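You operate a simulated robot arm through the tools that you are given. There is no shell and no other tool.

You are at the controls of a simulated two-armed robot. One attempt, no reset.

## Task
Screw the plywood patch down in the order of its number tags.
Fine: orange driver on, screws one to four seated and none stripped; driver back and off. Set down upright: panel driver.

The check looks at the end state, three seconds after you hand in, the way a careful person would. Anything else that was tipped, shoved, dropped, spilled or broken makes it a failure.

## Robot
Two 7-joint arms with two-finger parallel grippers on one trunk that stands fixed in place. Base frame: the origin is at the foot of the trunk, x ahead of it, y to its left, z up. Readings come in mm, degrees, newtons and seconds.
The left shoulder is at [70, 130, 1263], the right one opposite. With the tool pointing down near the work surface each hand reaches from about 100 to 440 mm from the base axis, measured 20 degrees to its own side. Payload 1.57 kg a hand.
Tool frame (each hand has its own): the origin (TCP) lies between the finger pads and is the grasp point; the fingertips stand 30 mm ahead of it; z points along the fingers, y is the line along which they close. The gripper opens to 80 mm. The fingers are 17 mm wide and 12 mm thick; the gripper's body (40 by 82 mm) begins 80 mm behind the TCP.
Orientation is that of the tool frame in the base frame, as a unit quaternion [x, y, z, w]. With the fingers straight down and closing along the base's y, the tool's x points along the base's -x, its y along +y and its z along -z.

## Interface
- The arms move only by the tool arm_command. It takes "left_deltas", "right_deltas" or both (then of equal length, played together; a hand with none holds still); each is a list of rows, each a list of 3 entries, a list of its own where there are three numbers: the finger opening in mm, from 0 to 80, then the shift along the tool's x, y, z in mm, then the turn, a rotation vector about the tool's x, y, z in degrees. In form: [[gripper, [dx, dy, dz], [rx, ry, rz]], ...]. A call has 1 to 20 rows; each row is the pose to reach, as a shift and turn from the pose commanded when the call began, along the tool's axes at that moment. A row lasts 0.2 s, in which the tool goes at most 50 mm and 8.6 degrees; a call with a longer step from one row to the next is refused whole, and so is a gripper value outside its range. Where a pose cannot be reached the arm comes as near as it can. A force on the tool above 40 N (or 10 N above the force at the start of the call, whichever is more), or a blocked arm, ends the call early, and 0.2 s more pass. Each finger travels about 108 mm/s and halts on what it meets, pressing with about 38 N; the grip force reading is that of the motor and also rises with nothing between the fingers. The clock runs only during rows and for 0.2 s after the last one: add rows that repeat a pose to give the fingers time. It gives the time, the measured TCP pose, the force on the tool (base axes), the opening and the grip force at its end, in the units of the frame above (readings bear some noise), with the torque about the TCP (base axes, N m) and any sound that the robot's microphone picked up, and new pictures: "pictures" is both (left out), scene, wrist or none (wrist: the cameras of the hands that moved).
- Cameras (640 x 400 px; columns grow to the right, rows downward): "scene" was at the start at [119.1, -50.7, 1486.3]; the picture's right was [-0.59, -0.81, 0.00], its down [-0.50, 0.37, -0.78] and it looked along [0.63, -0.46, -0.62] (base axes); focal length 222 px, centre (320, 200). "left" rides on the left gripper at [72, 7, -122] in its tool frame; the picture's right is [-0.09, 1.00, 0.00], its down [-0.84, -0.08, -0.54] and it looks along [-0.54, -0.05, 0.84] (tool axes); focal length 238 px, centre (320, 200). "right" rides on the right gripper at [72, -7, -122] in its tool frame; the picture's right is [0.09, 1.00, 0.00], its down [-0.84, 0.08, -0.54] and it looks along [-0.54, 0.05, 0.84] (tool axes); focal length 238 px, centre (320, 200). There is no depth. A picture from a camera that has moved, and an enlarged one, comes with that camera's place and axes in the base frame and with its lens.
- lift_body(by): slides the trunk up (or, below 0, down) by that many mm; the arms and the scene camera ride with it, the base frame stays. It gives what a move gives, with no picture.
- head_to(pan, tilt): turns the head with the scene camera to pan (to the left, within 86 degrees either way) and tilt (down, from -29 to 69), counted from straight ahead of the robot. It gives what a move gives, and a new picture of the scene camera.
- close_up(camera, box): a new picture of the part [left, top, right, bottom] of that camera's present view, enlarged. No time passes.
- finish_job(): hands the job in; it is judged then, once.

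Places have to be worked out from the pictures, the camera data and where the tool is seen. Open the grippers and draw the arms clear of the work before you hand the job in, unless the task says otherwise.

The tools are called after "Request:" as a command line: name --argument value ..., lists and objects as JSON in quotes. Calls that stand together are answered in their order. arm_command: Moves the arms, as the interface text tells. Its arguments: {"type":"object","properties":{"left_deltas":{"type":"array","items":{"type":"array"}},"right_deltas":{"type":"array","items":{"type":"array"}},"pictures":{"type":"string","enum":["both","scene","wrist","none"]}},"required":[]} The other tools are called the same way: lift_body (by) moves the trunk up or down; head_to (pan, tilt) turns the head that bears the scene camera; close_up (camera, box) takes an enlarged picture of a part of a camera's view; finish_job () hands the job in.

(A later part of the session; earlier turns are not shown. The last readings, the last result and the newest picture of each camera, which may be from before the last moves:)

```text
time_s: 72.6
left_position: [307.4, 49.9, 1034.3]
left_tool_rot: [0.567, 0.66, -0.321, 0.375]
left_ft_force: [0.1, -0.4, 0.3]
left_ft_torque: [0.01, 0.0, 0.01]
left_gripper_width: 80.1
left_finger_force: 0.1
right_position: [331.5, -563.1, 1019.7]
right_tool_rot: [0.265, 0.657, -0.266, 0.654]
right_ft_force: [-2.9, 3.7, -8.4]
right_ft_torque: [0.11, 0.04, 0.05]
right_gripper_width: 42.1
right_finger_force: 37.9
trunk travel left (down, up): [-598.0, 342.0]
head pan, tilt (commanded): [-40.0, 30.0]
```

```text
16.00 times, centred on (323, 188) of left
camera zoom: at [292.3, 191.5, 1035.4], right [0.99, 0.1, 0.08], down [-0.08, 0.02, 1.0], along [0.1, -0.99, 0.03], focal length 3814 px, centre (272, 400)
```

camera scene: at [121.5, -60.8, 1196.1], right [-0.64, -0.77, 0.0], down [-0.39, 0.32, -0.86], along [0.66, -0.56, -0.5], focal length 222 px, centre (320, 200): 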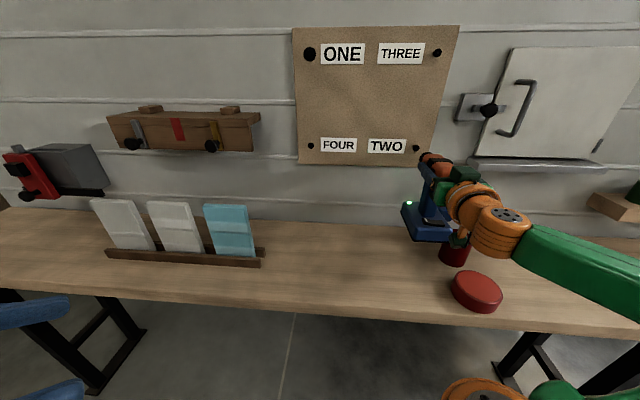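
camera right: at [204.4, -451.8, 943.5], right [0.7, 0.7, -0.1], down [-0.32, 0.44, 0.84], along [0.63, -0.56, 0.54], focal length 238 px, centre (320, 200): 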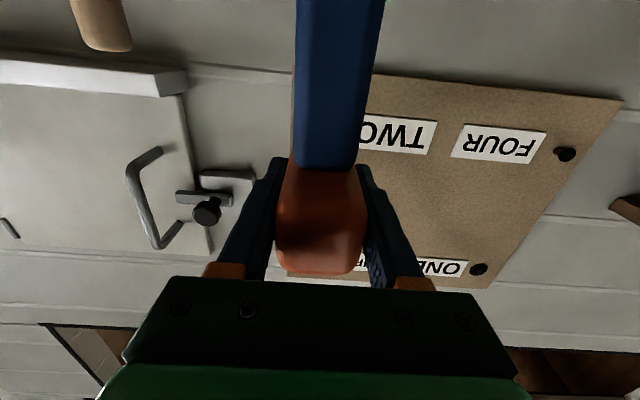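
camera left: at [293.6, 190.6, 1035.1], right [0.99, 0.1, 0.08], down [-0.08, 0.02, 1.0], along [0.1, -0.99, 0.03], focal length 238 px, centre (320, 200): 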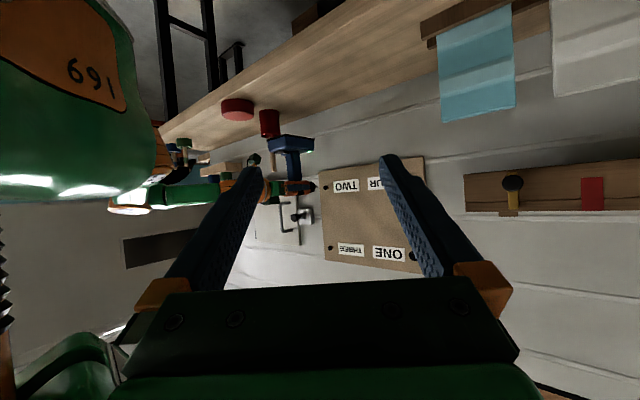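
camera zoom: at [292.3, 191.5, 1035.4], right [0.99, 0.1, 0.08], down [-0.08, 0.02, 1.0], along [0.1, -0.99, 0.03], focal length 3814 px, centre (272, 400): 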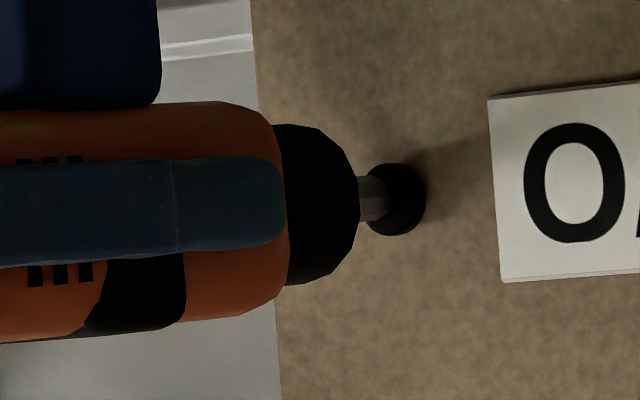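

The axial force has now reached about 5 N with no further motion, so TWO may be bottomed, or seating may need a firmer press. Before deciding, I'll compare with ONE from this viewpoint.

Request:
close_up --camera "scene" --box '[300, 44, 320, 64]'

Request:
close_up --camera "left" --box '[318, 180, 334, 196]'

Request:
close_up --camera "left" --box '[402, 246, 418, 262]'

```text
16.00 times, centred on (310, 54) of scene
camera zoom: at [119.9, -59.8, 1196.4], right [-0.64, -0.77, 0.0], down [-0.38, 0.32, -0.87], along [0.66, -0.56, -0.5], focal length 3548 px, centre (480, 2536)
```

zoom: 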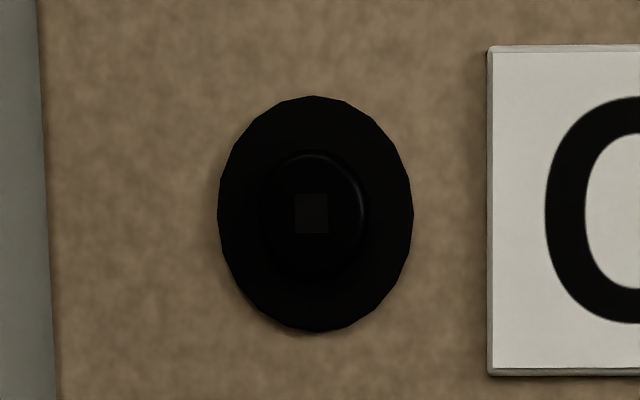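

```text
16.00 times, centred on (326, 188) of left
camera zoom: at [292.3, 191.5, 1035.4], right [0.99, 0.1, 0.08], down [-0.08, 0.02, 1.0], along [0.1, -0.99, 0.03], focal length 3814 px, centre (224, 392)
```

zoom: 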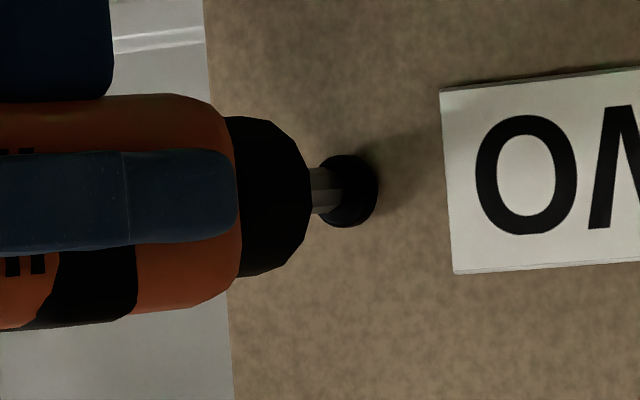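

```text
16.00 times, centred on (410, 254) of left
camera zoom: at [292.3, 191.5, 1035.4], right [0.99, 0.1, 0.08], down [-0.08, 0.02, 1.0], along [0.1, -0.99, 0.03], focal length 3814 px, centre (-1120, -664)
```

zoom: 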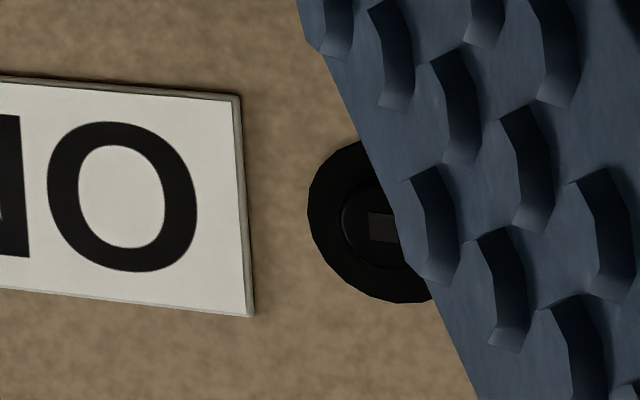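

Triangulation shows both heads about 5 mm proud, roughly a head's thickness, but only ONE has the ring. ONE had a firmer final press, so the ring most likely marks a fully tightened screw. I'll press TWO a little more firmly in one short step and stop as soon as anything changes.

Request:
arm_command --right_deltas '[[20, [0.5, 0, 1.5], [0, 0, 0]]]' --pictures "none"

Request:
close_up --camera "left" --box '[305, 176, 341, 199]'

```text
time_s: 73.0
left_position: [306.4, 49.1, 1034.7]
left_tool_rot: [0.568, 0.659, -0.321, 0.374]
left_ft_force: [0.3, 1.0, -0.5]
left_ft_torque: [0.0, 0.0, -0.01]
left_gripper_width: 79.8
left_finger_force: 0.0
right_position: [332.7, -563.5, 1018.8]
right_tool_rot: [0.266, 0.657, -0.267, 0.654]
right_ft_force: [-2.0, 1.0, -8.6]
right_ft_torque: [0.02, 0.01, -0.02]
right_gripper_width: 41.9
right_finger_force: 37.6
trunk travel left (down, up): [-598.0, 342.0]
head pan, tilt (commanded): [-40.0, 30.0]
```

```text
16.00 times, centred on (323, 188) of left
camera zoom: at [292.5, 191.3, 1035.4], right [0.99, 0.1, 0.08], down [-0.08, 0.02, 1.0], along [0.1, -0.99, 0.03], focal length 3814 px, centre (272, 400)
```

zoom: 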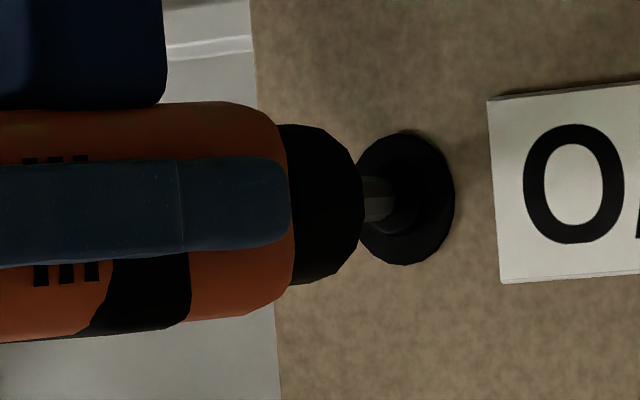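

The ring appeared at only about 2 N, right as TWO reached full depth, so it's the seated mark. I'll retreat immediately to avoid over-driving.

Request:
arm_command --right_deltas '[[20, [0, 0, -15], [0, 0, 0]], [20, [0, 0, -45], [0, 0, 0]], [20, [0, 0, -50], [0, 0, 0]]]' --pictures "none"

Request:
close_up --camera "left" --box '[305, 176, 341, 199]'

Request:
close_up --camera "scene" --box '[395, 135, 435, 160]'

```text
time_s: 73.8
left_position: [308.0, 48.6, 1034.8]
left_tool_rot: [0.567, 0.66, -0.321, 0.375]
left_ft_force: [1.3, 0.0, -1.0]
left_ft_torque: [0.03, -0.04, -0.01]
left_gripper_width: 79.8
left_finger_force: 0.1
right_position: [297.7, -529.0, 1017.3]
right_tool_rot: [0.265, 0.656, -0.265, 0.655]
right_ft_force: [-0.3, -0.3, -8.5]
right_ft_torque: [0.03, -0.02, 0.02]
right_gripper_width: 41.8
right_finger_force: 37.8
trunk travel left (down, up): [-598.0, 342.0]
head pan, tilt (commanded): [-40.0, 30.0]
```

```text
16.00 times, centred on (323, 188) of left
camera zoom: at [293.1, 190.7, 1035.3], right [0.99, 0.1, 0.08], down [-0.08, 0.02, 1.0], along [0.1, -0.99, 0.03], focal length 3814 px, centre (272, 400)
```

zoom: 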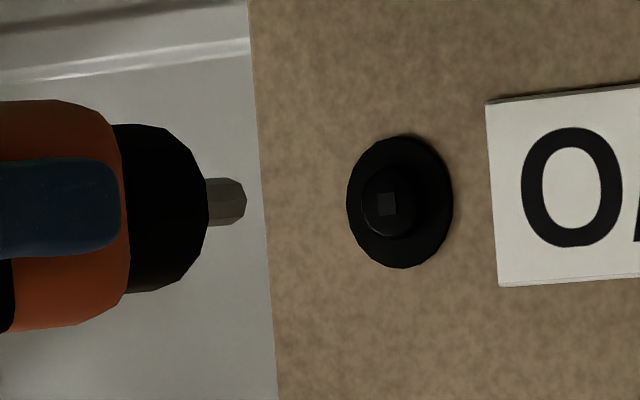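

```text
16.00 times, centred on (415, 148) of scene
camera zoom: at [120.8, -60.7, 1196.2], right [-0.64, -0.77, 0.0], down [-0.38, 0.32, -0.86], along [0.66, -0.56, -0.5], focal length 3548 px, centre (-1200, 1040)
```

zoom: 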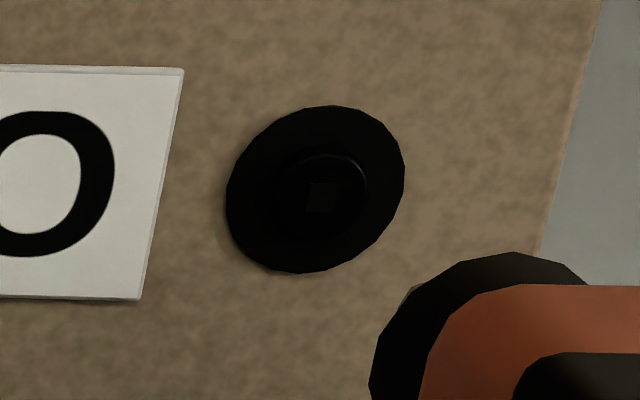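

TWO is seated with its recess intact. THREE is straight above it at about (721, -160.4, 1229.6), so I'll raise the trunk 210 mm. The left camera rides along and keeps the same relative view.

Request:
lift_body --by 210

Request:
close_up --camera "left" --box '[295, 172, 343, 202]'

Request:
close_up --camera "left" --box '[240, 100, 400, 200]'

```text
time_s: 76.0
left_position: [308.0, 48.7, 1243.8]
left_tool_rot: [0.567, 0.66, -0.32, 0.374]
left_ft_force: [-0.4, -0.8, 0.7]
left_ft_torque: [-0.01, -0.01, -0.01]
left_gripper_width: 80.0
left_finger_force: 0.1
right_position: [297.6, -530.6, 1228.1]
right_tool_rot: [0.265, 0.657, -0.266, 0.654]
right_ft_force: [-0.3, 0.3, -7.5]
right_ft_torque: [0.02, -0.06, 0.02]
right_gripper_width: 42.3
right_finger_force: 38.2
trunk travel left (down, up): [-808.0, 132.0]
head pan, tilt (commanded): [-40.0, 30.0]
```

```text
13.33 times, centred on (319, 187) of left
camera zoom: at [293.0, 190.5, 1245.4], right [0.99, 0.1, 0.08], down [-0.08, 0.02, 1.0], along [0.1, -0.99, 0.03], focal length 3178 px, centre (333, 373)
```

zoom: 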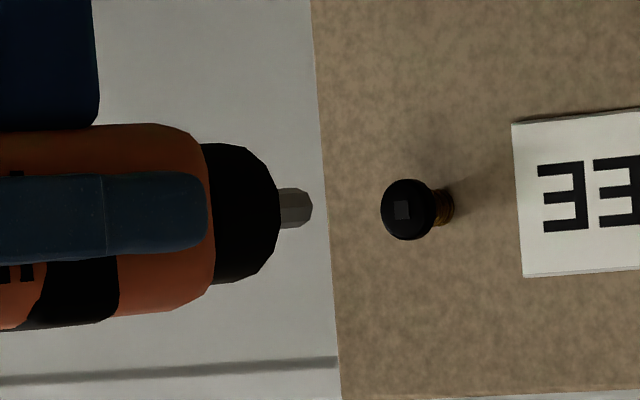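

```text
4.00 times, centred on (320, 150) of left
camera zoom: at [293.0, 190.5, 1245.4], right [0.99, 0.1, 0.08], down [-0.08, 0.02, 1.0], along [0.1, -0.99, 0.03], focal length 953 px, centre (320, 400)
```

zoom: 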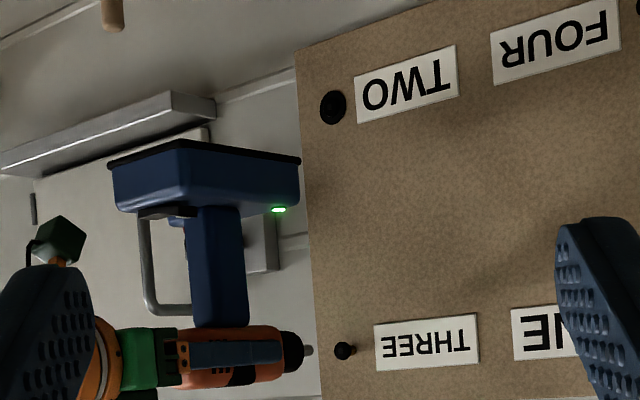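

THREE sits in almost the same place in this view as TWO did. I'll raise 1.6 mm and advance to about 4 mm short.

Request:
arm_command --right_deltas '[[20, [-1.6, 0, 10], [0, 0, 0]], [20, [-1.6, 0, 20], [0, 0, 0]], [20, [-1.6, 0, 28], [0, 0, 0]], [20, [-1.6, 0, 32], [0, 0, 0]], [20, [-1.6, 0, 32], [0, 0, 0]]]' --pictures "none"

Request:
close_up --camera "left" --box '[305, 176, 341, 199]'

```text
time_s: 77.2
left_position: [308.7, 48.3, 1244.1]
left_tool_rot: [0.568, 0.659, -0.322, 0.374]
left_ft_force: [-1.1, 0.2, 1.4]
left_ft_torque: [0.0, 0.02, 0.01]
left_gripper_width: 79.9
left_finger_force: 0.1
right_position: [320.0, -552.3, 1228.5]
right_tool_rot: [0.265, 0.657, -0.266, 0.654]
right_ft_force: [-0.5, 0.1, -7.9]
right_ft_torque: [0.0, -0.01, -0.02]
right_gripper_width: 42.0
right_finger_force: 38.0
trunk travel left (down, up): [-808.0, 132.0]
head pan, tilt (commanded): [-40.0, 30.0]
```

```text
16.00 times, centred on (323, 188) of left
camera zoom: at [293.0, 190.4, 1245.4], right [0.99, 0.1, 0.08], down [-0.08, 0.02, 1.0], along [0.1, -0.99, 0.03], focal length 3814 px, centre (272, 400)
```

zoom: 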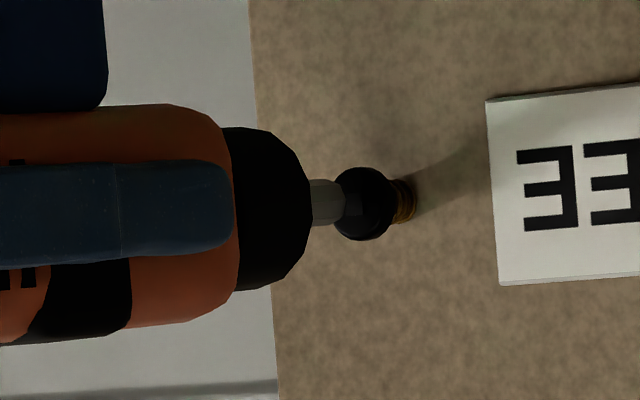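

Aligned: the remaining gap of about 5.5 mm matches the expected contact. I'll move in to touch.

Request:
arm_command --right_deltas '[[20, [0, 0, 3], [0, 0, 0]], [20, [0, 0, 5], [0, 0, 0]]]' --pictures "none"

Request:
close_up --camera "left" --box '[305, 176, 341, 199]'

```text
time_s: 77.8
left_position: [308.4, 47.5, 1245.1]
left_tool_rot: [0.567, 0.66, -0.321, 0.374]
left_ft_force: [0.0, -0.5, -0.2]
left_ft_torque: [0.01, 0.01, 0.04]
left_gripper_width: 79.9
left_finger_force: 0.0
right_position: [323.1, -555.3, 1229.9]
right_tool_rot: [0.266, 0.656, -0.266, 0.655]
right_ft_force: [0.0, 0.2, -8.3]
right_ft_torque: [0.06, -0.01, 0.0]
right_gripper_width: 42.2
right_finger_force: 37.8
trunk travel left (down, up): [-808.0, 132.0]
head pan, tilt (commanded): [-40.0, 30.0]
```

```text
16.00 times, centred on (323, 188) of left
camera zoom: at [292.8, 190.6, 1245.4], right [0.99, 0.1, 0.08], down [-0.08, 0.02, 1.0], along [0.1, -0.99, 0.03], focal length 3814 px, centre (272, 400)
```

zoom: 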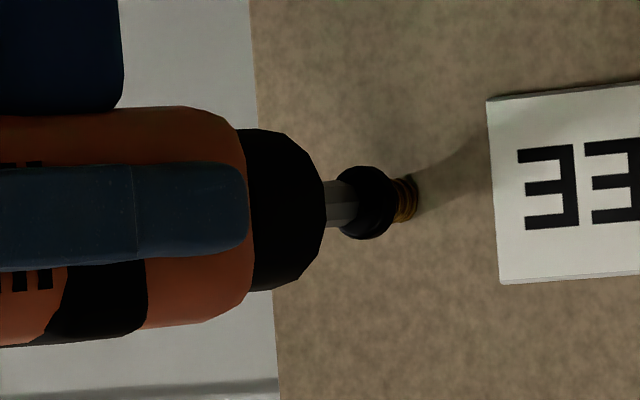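

Request:
arm_command --right_deltas '[[20, [0, 0, 2], [0, 0, 0]]]' --pictures "none"

Request:
close_up --camera "left" --box '[305, 176, 341, 199]'

```text
time_s: 78.2
left_position: [306.3, 48.4, 1243.9]
left_tool_rot: [0.568, 0.659, -0.321, 0.374]
left_ft_force: [-0.5, -0.2, 0.2]
left_ft_torque: [0.01, 0.01, 0.0]
left_gripper_width: 80.2
left_finger_force: 0.0
right_position: [326.0, -557.4, 1229.6]
right_tool_rot: [0.266, 0.657, -0.266, 0.654]
right_ft_force: [-0.2, 0.1, -7.7]
right_ft_torque: [0.02, 0.01, 0.02]
right_gripper_width: 42.1
right_finger_force: 37.9
trunk travel left (down, up): [-808.0, 132.0]
head pan, tilt (commanded): [-40.0, 30.0]
```

```text
16.00 times, centred on (323, 188) of left
camera zoom: at [292.3, 190.9, 1245.5], right [0.99, 0.1, 0.08], down [-0.08, 0.02, 1.0], along [0.1, -0.99, 0.03], focal length 3814 px, centre (272, 400)
```

zoom: 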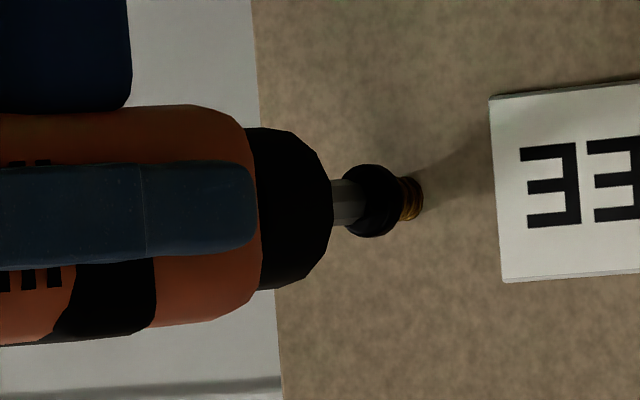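

THREE is turning in with no resistance. I'll continue slowly.

Request:
arm_command --right_deltas '[[20, [0, 0, 1.5], [0, 0, 0]], [20, [0, 0, 3], [0, 0, 0]]]' --pictures "none"

Request:
close_up --camera "left" --box '[305, 176, 341, 199]'

```text
time_s: 78.8
left_position: [307.2, 50.7, 1244.6]
left_tool_rot: [0.567, 0.66, -0.32, 0.375]
left_ft_force: [0.7, -0.1, -0.2]
left_ft_torque: [-0.04, 0.02, 0.02]
left_gripper_width: 80.2
left_finger_force: 0.1
right_position: [327.5, -558.2, 1230.9]
right_tool_rot: [0.265, 0.657, -0.266, 0.654]
right_ft_force: [-0.2, 0.2, -7.9]
right_ft_torque: [0.03, 0.0, 0.01]
right_gripper_width: 41.7
right_finger_force: 37.8
trunk travel left (down, up): [-808.0, 132.0]
head pan, tilt (commanded): [-40.0, 30.0]
```

```text
16.00 times, centred on (323, 188) of left
camera zoom: at [292.5, 191.0, 1245.5], right [0.99, 0.1, 0.08], down [-0.08, 0.02, 1.0], along [0.1, -0.99, 0.03], focal length 3814 px, centre (272, 400)
```

zoom: 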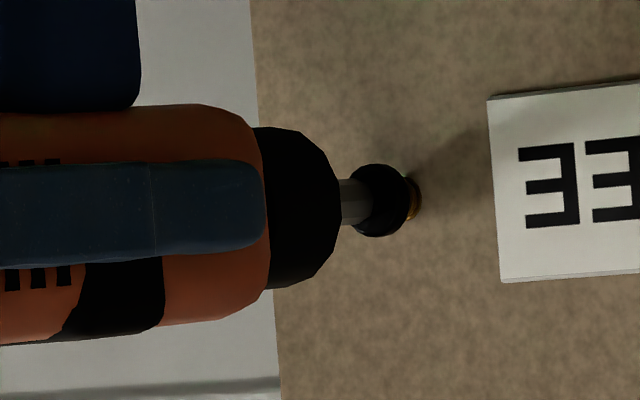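

Request:
arm_command --right_deltas '[[20, [0, 0, 1.5], [0, 0, 0]], [20, [0, 0, 3], [0, 0, 0]]]' --pictures "none"

Request:
close_up --camera "left" --box '[305, 176, 341, 199]'

```text
time_s: 79.4
left_position: [308.3, 48.7, 1244.5]
left_tool_rot: [0.567, 0.659, -0.321, 0.375]
left_ft_force: [0.6, -0.5, -0.4]
left_ft_torque: [-0.03, -0.01, 0.02]
left_gripper_width: 80.1
left_finger_force: 0.1
right_position: [329.5, -560.9, 1229.5]
right_tool_rot: [0.266, 0.656, -0.266, 0.654]
right_ft_force: [-0.7, 0.4, -7.6]
right_ft_torque: [0.03, -0.03, 0.01]
right_gripper_width: 42.1
right_finger_force: 37.9
trunk travel left (down, up): [-808.0, 132.0]
head pan, tilt (commanded): [-40.0, 30.0]
```

```text
16.00 times, centred on (323, 188) of left
camera zoom: at [292.7, 190.9, 1245.4], right [0.99, 0.1, 0.08], down [-0.08, 0.02, 1.0], along [0.1, -0.99, 0.03], focal length 3814 px, centre (272, 400)
```

zoom: 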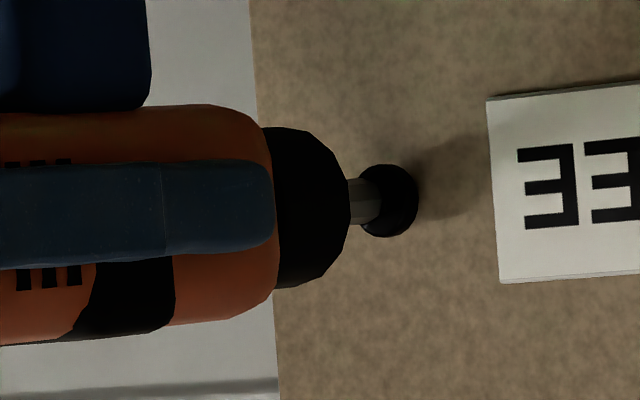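

Request:
arm_command --right_deltas '[[20, [0, 0, 1.5], [0, 0, 0]]]' --pictures "none"

Request:
close_up --camera "left" --box '[305, 176, 341, 199]'

```text
time_s: 79.8
left_position: [306.8, 49.6, 1244.2]
left_tool_rot: [0.567, 0.66, -0.321, 0.375]
left_ft_force: [-0.4, -0.4, -0.2]
left_ft_torque: [-0.01, 0.01, 0.0]
left_gripper_width: 79.9
left_finger_force: 0.1
right_position: [329.9, -562.8, 1230.7]
right_tool_rot: [0.265, 0.657, -0.266, 0.654]
right_ft_force: [1.3, 0.3, -8.4]
right_ft_torque: [0.06, -0.02, 0.0]
right_gripper_width: 42.1
right_finger_force: 38.7
trunk travel left (down, up): [-808.0, 132.0]
head pan, tilt (commanded): [-40.0, 30.0]
```

```text
16.00 times, centred on (323, 188) of left
camera zoom: at [292.7, 190.7, 1245.4], right [0.99, 0.1, 0.08], down [-0.08, 0.02, 1.0], along [0.1, -0.99, 0.03], focal length 3814 px, centre (272, 400)
```

zoom: 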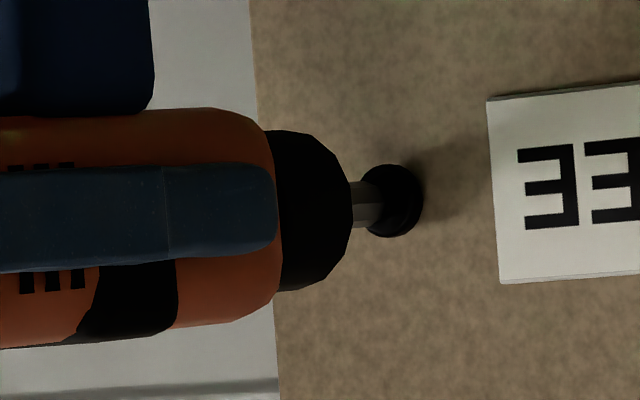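

Request:
arm_command --right_deltas '[[20, [0.5, 0, 1], [0, 0, 0]]]' --pictures "none"

Request:
close_up --camera "left" --box '[305, 176, 341, 199]'

```text
time_s: 80.2
left_position: [306.5, 47.7, 1244.9]
left_tool_rot: [0.568, 0.659, -0.321, 0.374]
left_ft_force: [-0.1, 0.5, 0.4]
left_ft_torque: [0.01, -0.03, -0.04]
left_gripper_width: 80.0
left_finger_force: 0.0
right_position: [330.8, -563.1, 1230.4]
right_tool_rot: [0.265, 0.657, -0.267, 0.653]
right_ft_force: [-1.3, 1.3, -6.5]
right_ft_torque: [-0.08, -0.11, -0.05]
right_gripper_width: 42.1
right_finger_force: 38.5
trunk travel left (down, up): [-808.0, 132.0]
head pan, tilt (commanded): [-40.0, 30.0]
```

```text
16.00 times, centred on (323, 188) of left
camera zoom: at [291.9, 191.4, 1245.5], right [0.99, 0.1, 0.08], down [-0.08, 0.02, 1.0], along [0.1, -0.99, 0.03], focal length 3814 px, centre (272, 400)
```

zoom: 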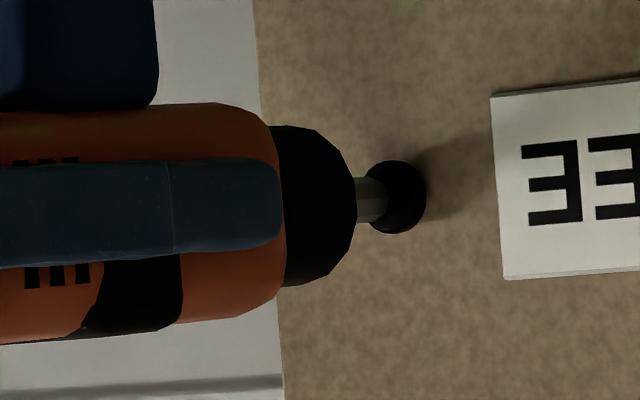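

Request:
arm_command --right_deltas '[[20, [0, 0, 1], [0, 0, 0]]]' --pictures "none"

Request:
close_up --camera "left" --box '[305, 176, 341, 199]'

```text
time_s: 80.6
left_position: [307.6, 49.5, 1244.9]
left_tool_rot: [0.568, 0.659, -0.321, 0.374]
left_ft_force: [-0.1, -0.2, -0.1]
left_ft_torque: [0.01, 0.01, -0.02]
left_gripper_width: 79.9
left_finger_force: 0.1
right_position: [330.3, -563.9, 1230.1]
right_tool_rot: [0.266, 0.656, -0.267, 0.654]
right_ft_force: [-6.4, 5.6, -7.0]
right_ft_torque: [-0.27, -0.49, -0.27]
right_gripper_width: 41.8
right_finger_force: 37.8
trunk travel left (down, up): [-808.0, 132.0]
head pan, tilt (commanded): [-40.0, 30.0]
```

```text
16.00 times, centred on (323, 188) of left
camera zoom: at [292.0, 191.2, 1245.5], right [0.99, 0.1, 0.08], down [-0.08, 0.02, 1.0], along [0.1, -0.99, 0.03], focal length 3814 px, centre (272, 400)
```

zoom: 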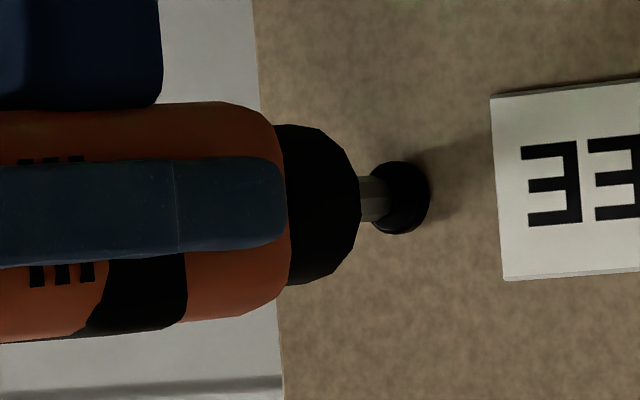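

The axial force rose to 8.5 N with an odd torque. Before pressing more, I'll check that nothing else on the driver is touching, such as the cabinet latch.

Request:
close_up --camera "left" --box '[240, 100, 400, 200]'

Request:
close_up --camera "scene" --box '[380, 110, 500, 260]'

Request:
close_up --camera "right" --box '[0, 0, 640, 400]'

```text
4.00 times, centred on (320, 150) of left
camera zoom: at [292.0, 191.2, 1245.5], right [0.99, 0.1, 0.08], down [-0.08, 0.02, 1.0], along [0.1, -0.99, 0.03], focal length 953 px, centre (320, 400)
```

zoom: 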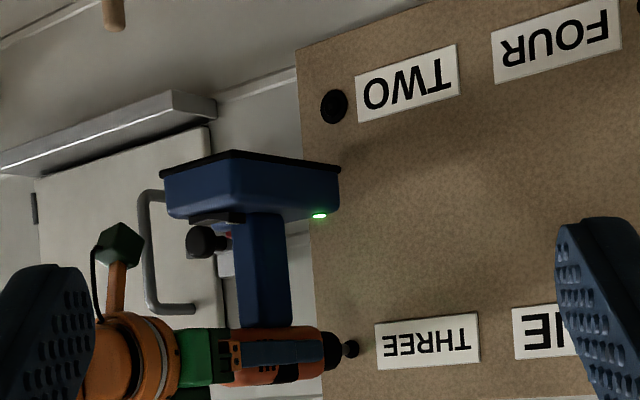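

```text
2.67 times, centred on (440, 185) of scene
camera zoom: at [119.5, -60.0, 1406.5], right [-0.64, -0.77, 0.0], down [-0.38, 0.32, -0.87], along [0.66, -0.56, -0.5], focal length 591 px, centre (0, 240)
```

zoom: 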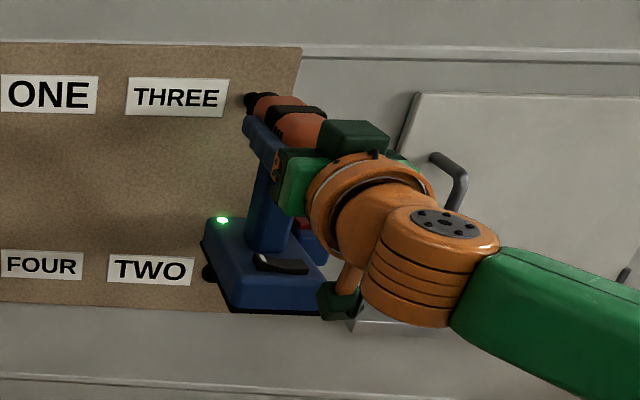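

```text
1.00 times, centred on (320, 200) of right (not enlarged: the box is as wide or as high as the picture)
camera zoom: at [237.8, -484.5, 1158.2], right [0.69, 0.71, -0.09], down [-0.33, 0.43, 0.84], along [0.64, -0.55, 0.54], focal length 238 px, centre (320, 200)
```

zoom: 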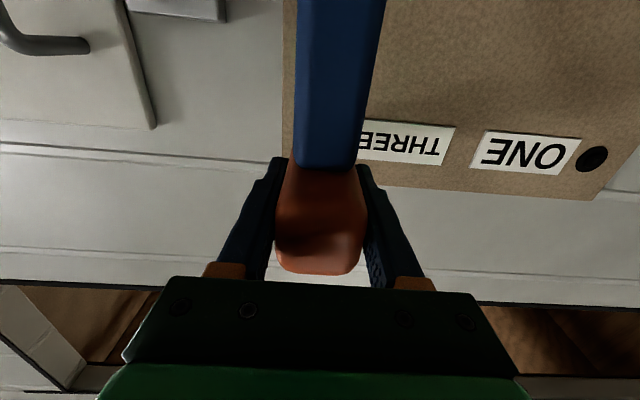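

Nothing else is touching; the pod clears the latch knob by about 30 mm. This is the same point where TWO needed one last nudge, so I'll press 1 mm more.

Request:
arm_command --right_deltas '[[20, [0, 0, 1], [0, 0, 0]]]' --pictures "none"

Request:
close_up --camera "left" --box '[305, 176, 341, 199]'

```text
time_s: 81.0
left_position: [307.3, 48.6, 1245.5]
left_tool_rot: [0.567, 0.66, -0.321, 0.375]
left_ft_force: [-0.8, 0.4, 0.4]
left_ft_torque: [0.03, 0.01, -0.02]
left_gripper_width: 80.1
left_finger_force: 0.0
right_position: [331.2, -564.9, 1229.7]
right_tool_rot: [0.266, 0.656, -0.266, 0.654]
right_ft_force: [-1.6, 1.6, -8.3]
right_ft_torque: [-0.01, -0.04, -0.03]
right_gripper_width: 41.9
right_finger_force: 37.7
trunk travel left (down, up): [-808.0, 132.0]
head pan, tilt (commanded): [-40.0, 30.0]
```

```text
16.00 times, centred on (323, 188) of left
camera zoom: at [292.2, 191.2, 1245.5], right [0.99, 0.1, 0.08], down [-0.08, 0.02, 1.0], along [0.1, -0.99, 0.03], focal length 3814 px, centre (272, 400)
```

zoom: 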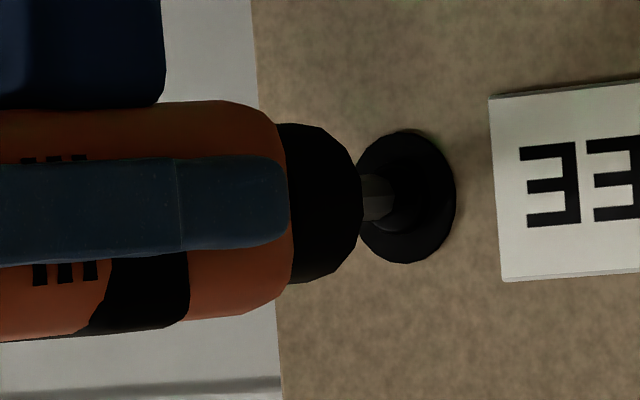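

THREE's seated ring appeared at about 2 N, so I'll back straight off.

Request:
arm_command --right_deltas '[[20, [0, 0, -15], [0, 0, 0]], [20, [0, 0, -45], [0, 0, 0]], [20, [0, 0, -50], [0, 0, 0]]]' --pictures "scene"

Request:
close_up --camera "left" --box '[305, 176, 341, 199]'

```text
time_s: 81.8
left_position: [307.2, 49.2, 1245.3]
left_tool_rot: [0.567, 0.659, -0.321, 0.374]
left_ft_force: [0.6, 0.3, -0.5]
left_ft_torque: [0.0, -0.02, 0.0]
left_gripper_width: 80.0
left_finger_force: 0.1
right_position: [297.3, -529.8, 1229.5]
right_tool_rot: [0.264, 0.657, -0.264, 0.654]
right_ft_force: [-0.3, -0.4, -7.9]
right_ft_torque: [0.05, -0.02, 0.04]
right_gripper_width: 41.5
right_finger_force: 37.8
trunk travel left (down, up): [-808.0, 132.0]
head pan, tilt (commanded): [-40.0, 30.0]
camera scene: at [120.6, -60.7, 1406.3], right [-0.64, -0.77, 0.0], down [-0.38, 0.32, -0.86], along [0.66, -0.56, -0.5], focal length 222 px, centre (320, 200)
```

scene: 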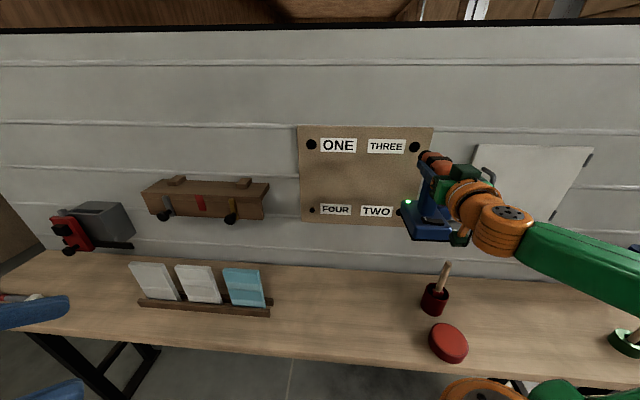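

```text
16.00 times, centred on (323, 188) of left
camera zoom: at [292.9, 190.6, 1245.4], right [0.99, 0.1, 0.08], down [-0.08, 0.02, 1.0], along [0.1, -0.99, 0.03], focal length 3814 px, centre (272, 400)
```

zoom: 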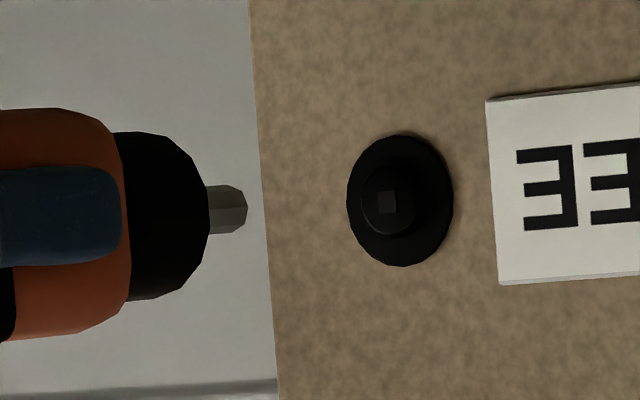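

THREE is seated cleanly. Next is FOUR at about (725.8, 120.2, 1019.4). I'll swing the driver across at a safe distance, and turn the left hand toward heading -50° so it can reach a better side view.

Request:
arm_command --right_deltas '[[20, [0, 45, 0], [0, 0, 0]], [20, [0, 90, 0], [0, 0, 0]], [20, [0, 135, 0], [0, 0, 0]], [20, [0, 180, 0], [0, 0, 0]], [20, [0, 225, 0], [0, 0, 0]], [20, [0, 270, 0], [0, 0, 0]], [20, [0, 283.5, 0], [0, 0, 0]], [20, [0, 283.5, 0], [0, 0, 0]]]' --left_deltas '[[80, [0, 0, 0], [-7, 0, -4.2]], [80, [0, 0, 0], [-14, 0, -8.4]], [80, [0, 0, 0], [-21, 0.1, -12.6]], [80, [0, 0, 0], [-28, 0.1, -16.8]], [80, [0, 0, 0], [-29.2, 0.1, -17.5]], [80, [0, 0, 0], [-29.2, 0.1, -17.5]], [80, [0, 0, 0], [-29.2, 0.1, -17.5]], [80, [0, 0, 0], [-29.2, 0.1, -17.5]]]' --pictures "scene"

Request:
lift_body --by -210

```text
time_s: 83.6
left_position: [307.7, 49.9, 1244.0]
left_tool_rot: [0.349, 0.797, -0.197, 0.452]
left_ft_force: [0.8, 0.3, 1.0]
left_ft_torque: [-0.01, 0.02, 0.0]
left_gripper_width: 79.8
left_finger_force: 0.1
right_position: [493.9, -324.9, 1228.7]
right_tool_rot: [0.265, 0.657, -0.265, 0.654]
right_ft_force: [0.7, 0.3, -8.4]
right_ft_torque: [0.05, 0.0, 0.0]
right_gripper_width: 42.0
right_finger_force: 38.4
trunk travel left (down, up): [-808.0, 132.0]
head pan, tilt (commanded): [-40.0, 30.0]
camera scene: at [121.1, -59.8, 1406.3], right [-0.64, -0.77, 0.0], down [-0.38, 0.32, -0.86], along [0.66, -0.56, -0.5], focal length 222 px, centre (320, 200)
```

scene: 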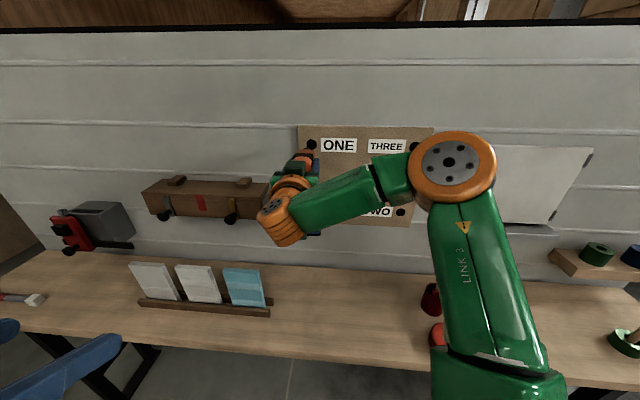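

```text
time_s: 85.9
left_position: [308.8, 50.0, 1033.7]
left_tool_rot: [0.348, 0.798, -0.197, 0.451]
left_ft_force: [0.2, -1.2, 0.5]
left_ft_torque: [0.03, 0.01, -0.03]
left_gripper_width: 79.8
left_finger_force: 0.1
right_position: [492.4, -325.4, 1019.3]
right_tool_rot: [0.265, 0.657, -0.266, 0.653]
right_ft_force: [-0.2, -0.3, -7.6]
right_ft_torque: [0.01, 0.04, 0.02]
right_gripper_width: 42.0
right_finger_force: 37.9
trunk travel left (down, up): [-598.0, 342.0]
head pan, tilt (commanded): [-40.0, 30.0]
```

The right TCP is at N=578, L=118, Z=1019. I'll extend the left hand forward for a better lateral angle on FOUR.

Request:
arm_command --left_deltas '[[80, [-15.7, 26.9, 19.7], [0, 0, 0]], [80, [-31.5, 53.8, 39.3], [0, 0, 0]], [80, [-47.2, 80.7, 59], [0, 0, 0]], [80, [-62.9, 107.5, 78.6], [0, 0, 0]], [80, [-78.7, 134.4, 98.3], [0, 0, 0]], [80, [-94.4, 161.3, 117.9], [0, 0, 0]], [80, [-94.4, 161.3, 117.9], [0, 0, 0]]]' --pictures "both"

```text
time_s: 87.5
left_position: [467.2, 48.0, 1048.2]
left_tool_rot: [0.349, 0.797, -0.197, 0.451]
left_ft_force: [-0.3, 0.7, 0.6]
left_ft_torque: [0.01, -0.03, 0.02]
left_gripper_width: 80.3
left_finger_force: 0.1
left hand out of reach, approached as far as the arm can: row 5, 6, 7
right_position: [494.8, -325.0, 1019.3]
right_tool_rot: [0.265, 0.657, -0.266, 0.654]
right_ft_force: [-0.3, 0.6, -7.2]
right_ft_torque: [0.04, -0.01, -0.03]
right_gripper_width: 41.9
right_finger_force: 38.0
trunk travel left (down, up): [-598.0, 342.0]
head pan, tilt (commanded): [-40.0, 30.0]
camera scene: at [121.5, -59.5, 1196.2], right [-0.64, -0.77, 0.0], down [-0.39, 0.32, -0.86], along [0.66, -0.56, -0.5], focal length 222 px, centre (320, 200)
camera left: at [374.4, 157.4, 1049.5], right [0.76, 0.64, 0.08], down [-0.08, -0.03, 1.0], along [0.64, -0.77, 0.03], focal length 238 px, centre (320, 200)
```

scene: 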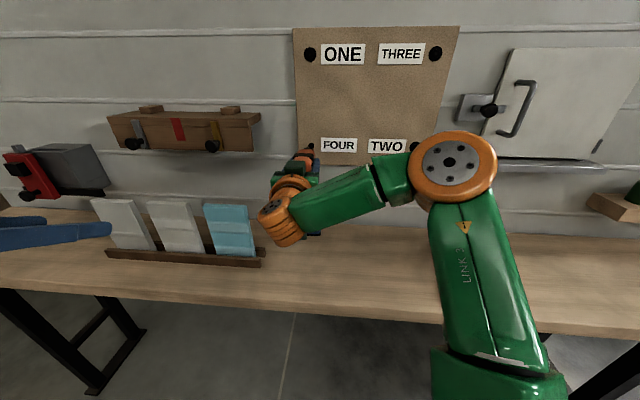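
left: 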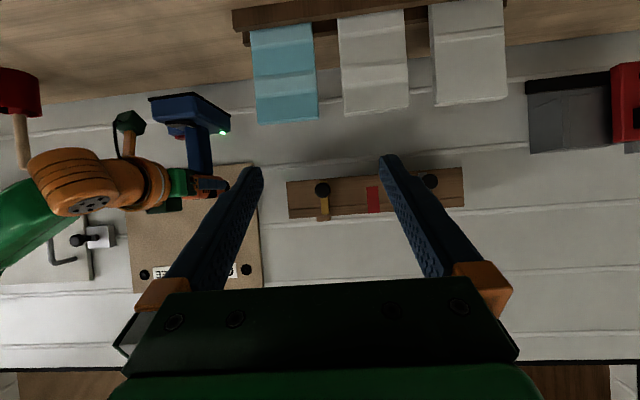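

The left camera is better placed, but its own fingertip hides FOUR. I'll turn the left hand 12° to the right.

Request:
arm_command --left_deltas '[[80, [0, 0, 0], [5.2, 0, 3.1]], [80, [0, 0, 0], [10.3, 0, 6.2]], [80, [0, 0, 0], [10.3, 0, 6.2]]]' --pictures "wrist"

```text
time_s: 88.3
left_position: [435.0, 60.6, 1038.3]
left_tool_rot: [0.377, 0.785, -0.213, 0.444]
left_ft_force: [-0.1, -0.2, -0.2]
left_ft_torque: [-0.01, 0.03, 0.02]
left_gripper_width: 79.9
left_finger_force: 0.1
left hand out of reach, approached as far as the arm can: row 1, 2, 3
right_position: [494.3, -325.3, 1018.8]
right_tool_rot: [0.265, 0.657, -0.266, 0.653]
right_ft_force: [-0.2, 0.3, -7.8]
right_ft_torque: [0.01, -0.02, -0.02]
right_gripper_width: 41.8
right_finger_force: 38.3
trunk travel left (down, up): [-598.0, 342.0]
head pan, tilt (commanded): [-40.0, 30.0]
camera left: at [351.7, 177.9, 1038.6], right [0.81, 0.59, 0.08], down [-0.08, -0.02, 1.0], along [0.58, -0.81, 0.03], focal length 238 px, centre (320, 200)
```

left: 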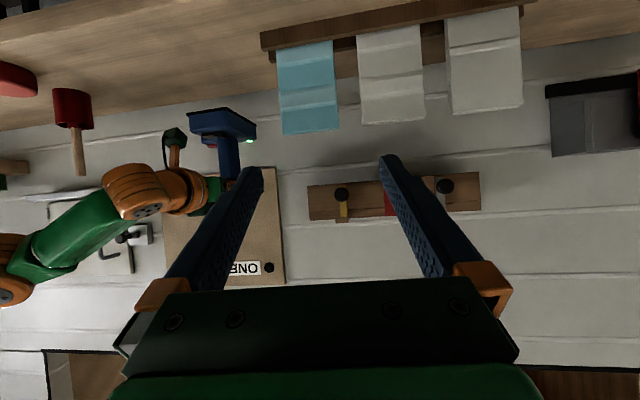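

That heading is limited by reach. Closing the left fingers instead will clear the sides of its view.

Request:
arm_command --left_deltas '[[60, [0, 0, 0], [0, 0, 0]], [30, [0, 0, 0], [0, 0, 0]], [2, [0, 0, 0], [0, 0, 0]], [2, [0, 0, 0], [0, 0, 0]]]' --pictures "wrist"

Request:
close_up --camera "left" --box '[225, 175, 273, 205]'

```text
time_s: 89.3
left_position: [435.0, 62.4, 1037.3]
left_tool_rot: [0.377, 0.784, -0.213, 0.444]
left_ft_force: [0.9, -0.1, 0.4]
left_ft_torque: [0.0, -0.01, -0.01]
left_gripper_width: 1.9
left_finger_force: 0.1
right_position: [493.9, -325.0, 1019.4]
right_tool_rot: [0.265, 0.657, -0.266, 0.653]
right_ft_force: [-0.6, 1.4, -7.6]
right_ft_torque: [0.06, -0.01, 0.03]
right_gripper_width: 42.2
right_finger_force: 38.0
trunk travel left (down, up): [-598.0, 342.0]
head pan, tilt (commanded): [-40.0, 30.0]
camera left: at [351.4, 178.6, 1038.7], right [0.81, 0.59, 0.08], down [-0.08, -0.02, 1.0], along [0.59, -0.81, 0.03], focal length 238 px, centre (320, 200)
```

left: 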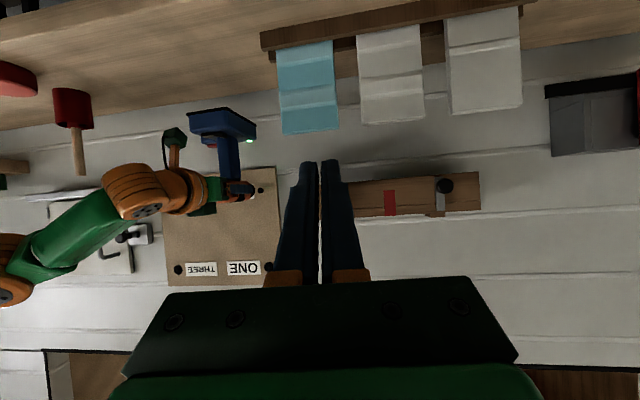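

```text
13.33 times, centred on (249, 190) of left
camera zoom: at [351.4, 178.6, 1038.7], right [0.81, 0.59, 0.08], down [-0.08, -0.02, 1.0], along [0.59, -0.81, 0.03], focal length 3178 px, centre (1267, 333)
```

zoom: 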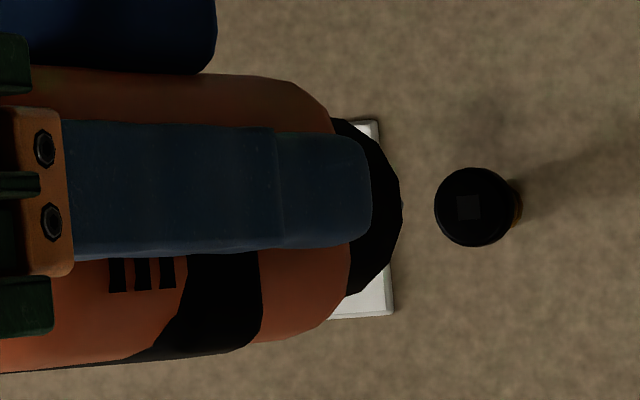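

I can now see FOUR and the chuck together, and the height looks right. I'll check the lateral alignment from the head camera.

Request:
close_up --camera "scene" --box '[290, 137, 330, 162]'

```text
16.00 times, centred on (310, 150) of scene
camera zoom: at [121.3, -59.5, 1196.3], right [-0.64, -0.77, 0.0], down [-0.38, 0.32, -0.86], along [0.66, -0.56, -0.5], focal length 3548 px, centre (480, 1008)
```

zoom: 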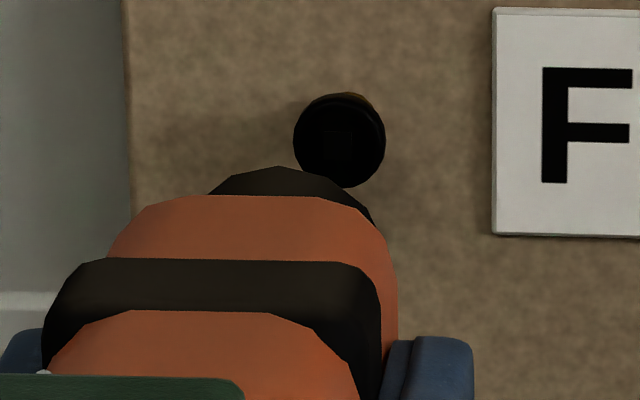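

FOUR appears exactly where predicted (L≈120.2) and the chuck axis agrees within about 1 mm. I'll advance to about 6 mm short.

Request:
arm_command --right_deltas '[[20, [-0.4, 0, 12], [0, 0, 0]], [20, [-0.4, 0, 24], [0, 0, 0]], [20, [-0.4, 0, 34], [0, 0, 0]], [20, [-0.4, 0, 41], [0, 0, 0]], [20, [-0.4, 0, 41], [0, 0, 0]]]' --pictures "none"

Request:
close_up --camera "left" --box '[231, 177, 267, 200]'

Request:
close_up --camera "scene" --box '[290, 130, 330, 155]'

```text
time_s: 90.5
left_position: [434.5, 63.6, 1037.0]
left_tool_rot: [0.376, 0.785, -0.212, 0.444]
left_ft_force: [-0.5, 0.0, 0.5]
left_ft_torque: [-0.02, 0.0, -0.02]
left_gripper_width: 2.1
left_finger_force: 0.0
right_position: [523.9, -354.1, 1019.0]
right_tool_rot: [0.265, 0.657, -0.266, 0.654]
right_ft_force: [-0.7, 1.4, -8.2]
right_ft_torque: [0.05, 0.01, -0.03]
right_gripper_width: 41.7
right_finger_force: 37.8
trunk travel left (down, up): [-598.0, 342.0]
head pan, tilt (commanded): [-40.0, 30.0]
```

```text
16.00 times, centred on (249, 188) of left
camera zoom: at [351.3, 178.7, 1038.7], right [0.81, 0.59, 0.08], down [-0.08, -0.02, 1.0], along [0.59, -0.81, 0.03], focal length 3814 px, centre (1456, 384)
```

zoom: 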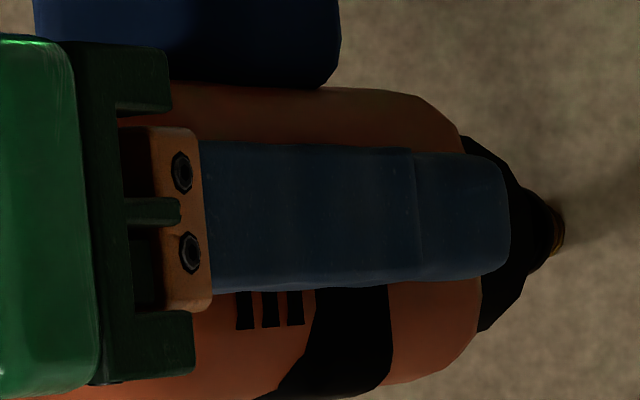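

```text
16.00 times, centred on (310, 142) of scene
camera zoom: at [121.2, -59.4, 1196.3], right [-0.64, -0.77, 0.0], down [-0.38, 0.32, -0.86], along [0.66, -0.56, -0.5], focal length 3548 px, centre (480, 1120)
```

zoom: 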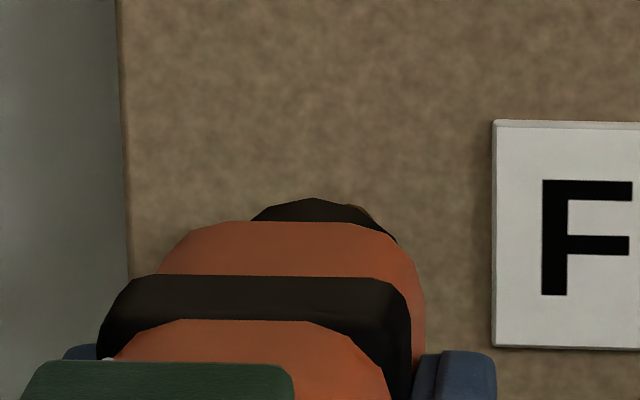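

This looks the same as ONE did just before contact. I'll creep in.

Request:
arm_command --right_deltas '[[20, [-0.5, -0.4, 2.5], [0, 0, 0]], [20, [-0.5, -0.4, 5], [0, 0, 0]]]' --pictures "none"

Request:
close_up --camera "left" --box '[240, 177, 276, 200]'

```text
time_s: 91.1
left_position: [433.9, 64.9, 1037.1]
left_tool_rot: [0.377, 0.784, -0.213, 0.444]
left_ft_force: [-0.9, -0.4, -0.9]
left_ft_torque: [0.0, 0.03, 0.01]
left_gripper_width: 2.0
left_finger_force: 0.0
right_position: [526.1, -357.9, 1021.2]
right_tool_rot: [0.265, 0.656, -0.267, 0.654]
right_ft_force: [-3.5, 4.0, -7.6]
right_ft_torque: [0.03, -0.02, 0.08]
right_gripper_width: 41.8
right_finger_force: 38.5
trunk travel left (down, up): [-598.0, 342.0]
head pan, tilt (commanded): [-40.0, 30.0]
```

```text
16.00 times, centred on (258, 188) of left
camera zoom: at [350.9, 179.5, 1038.7], right [0.81, 0.59, 0.08], down [-0.08, -0.02, 1.0], along [0.59, -0.81, 0.03], focal length 3814 px, centre (1312, 384)
```

zoom: 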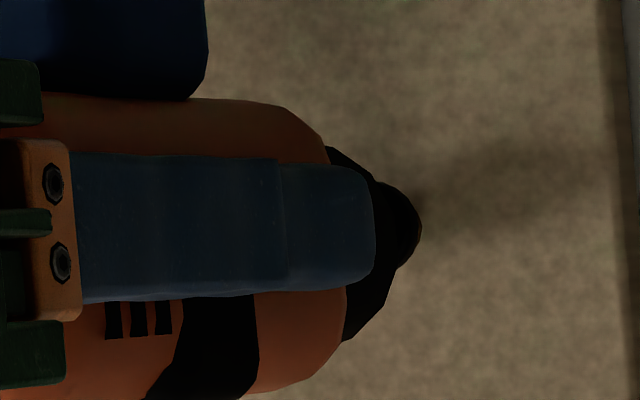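

There's contact at N≈625 with about 5 N, but the driver has drifted about 2 mm high. I'll ease back, lower it and re-engage.

Request:
arm_command --right_deltas '[[20, [1, 0.3, -2.5], [0, 0, 0]], [20, [1.8, 0.3, -2.5], [0, 0, 0]], [20, [1.8, 0.3, 0], [0, 0, 0]]]' --pictures "none"

Request:
close_up --camera "left" --box '[240, 177, 276, 200]'

```text
time_s: 91.9
left_position: [434.9, 63.8, 1037.6]
left_tool_rot: [0.377, 0.784, -0.213, 0.444]
left_ft_force: [-0.7, 0.3, -0.6]
left_ft_torque: [-0.04, -0.01, 0.01]
left_gripper_width: 2.1
left_finger_force: 0.0
right_position: [526.3, -358.1, 1018.9]
right_tool_rot: [0.265, 0.656, -0.266, 0.654]
right_ft_force: [-0.6, 0.7, -8.3]
right_ft_torque: [0.04, 0.01, 0.0]
right_gripper_width: 42.1
right_finger_force: 38.4
trunk travel left (down, up): [-598.0, 342.0]
head pan, tilt (commanded): [-40.0, 30.0]
```

```text
16.00 times, centred on (258, 188) of left
camera zoom: at [351.4, 178.5, 1038.7], right [0.81, 0.59, 0.08], down [-0.08, -0.02, 1.0], along [0.58, -0.81, 0.03], focal length 3814 px, centre (1312, 384)
```

zoom: 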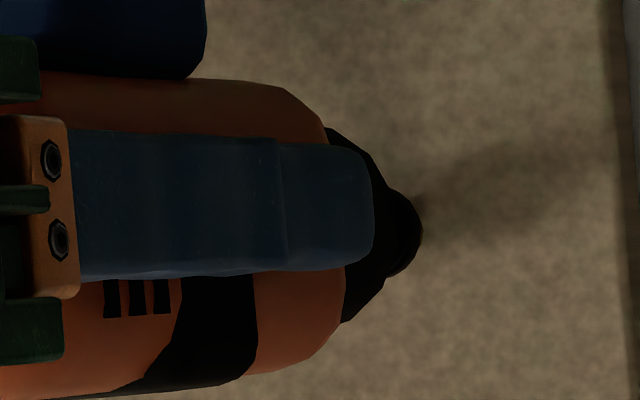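

Request:
arm_command --right_deltas '[[20, [-0.8, 0.5, 2], [0, 0, 0]]]' --pictures "none"

Request:
close_up --camera "left" --box '[240, 177, 276, 200]'

```text
time_s: 92.3
left_position: [433.9, 63.3, 1038.1]
left_tool_rot: [0.377, 0.784, -0.214, 0.444]
left_ft_force: [1.2, -0.2, 0.2]
left_ft_torque: [0.04, 0.07, 0.02]
left_gripper_width: 2.2
left_finger_force: 0.0
right_position: [527.1, -359.0, 1019.4]
right_tool_rot: [0.265, 0.657, -0.266, 0.654]
right_ft_force: [-4.9, 3.6, -8.9]
right_ft_torque: [0.05, -0.01, -0.18]
right_gripper_width: 42.1
right_finger_force: 38.0
trunk travel left (down, up): [-598.0, 342.0]
head pan, tilt (commanded): [-40.0, 30.0]
```

```text
16.00 times, centred on (258, 188) of left
camera zoom: at [350.7, 178.7, 1038.9], right [0.81, 0.59, 0.08], down [-0.08, -0.02, 1.0], along [0.58, -0.81, 0.03], focal length 3814 px, centre (1312, 384)
```

zoom: 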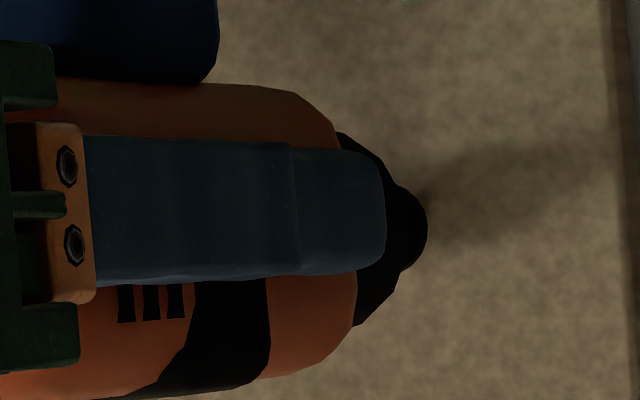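

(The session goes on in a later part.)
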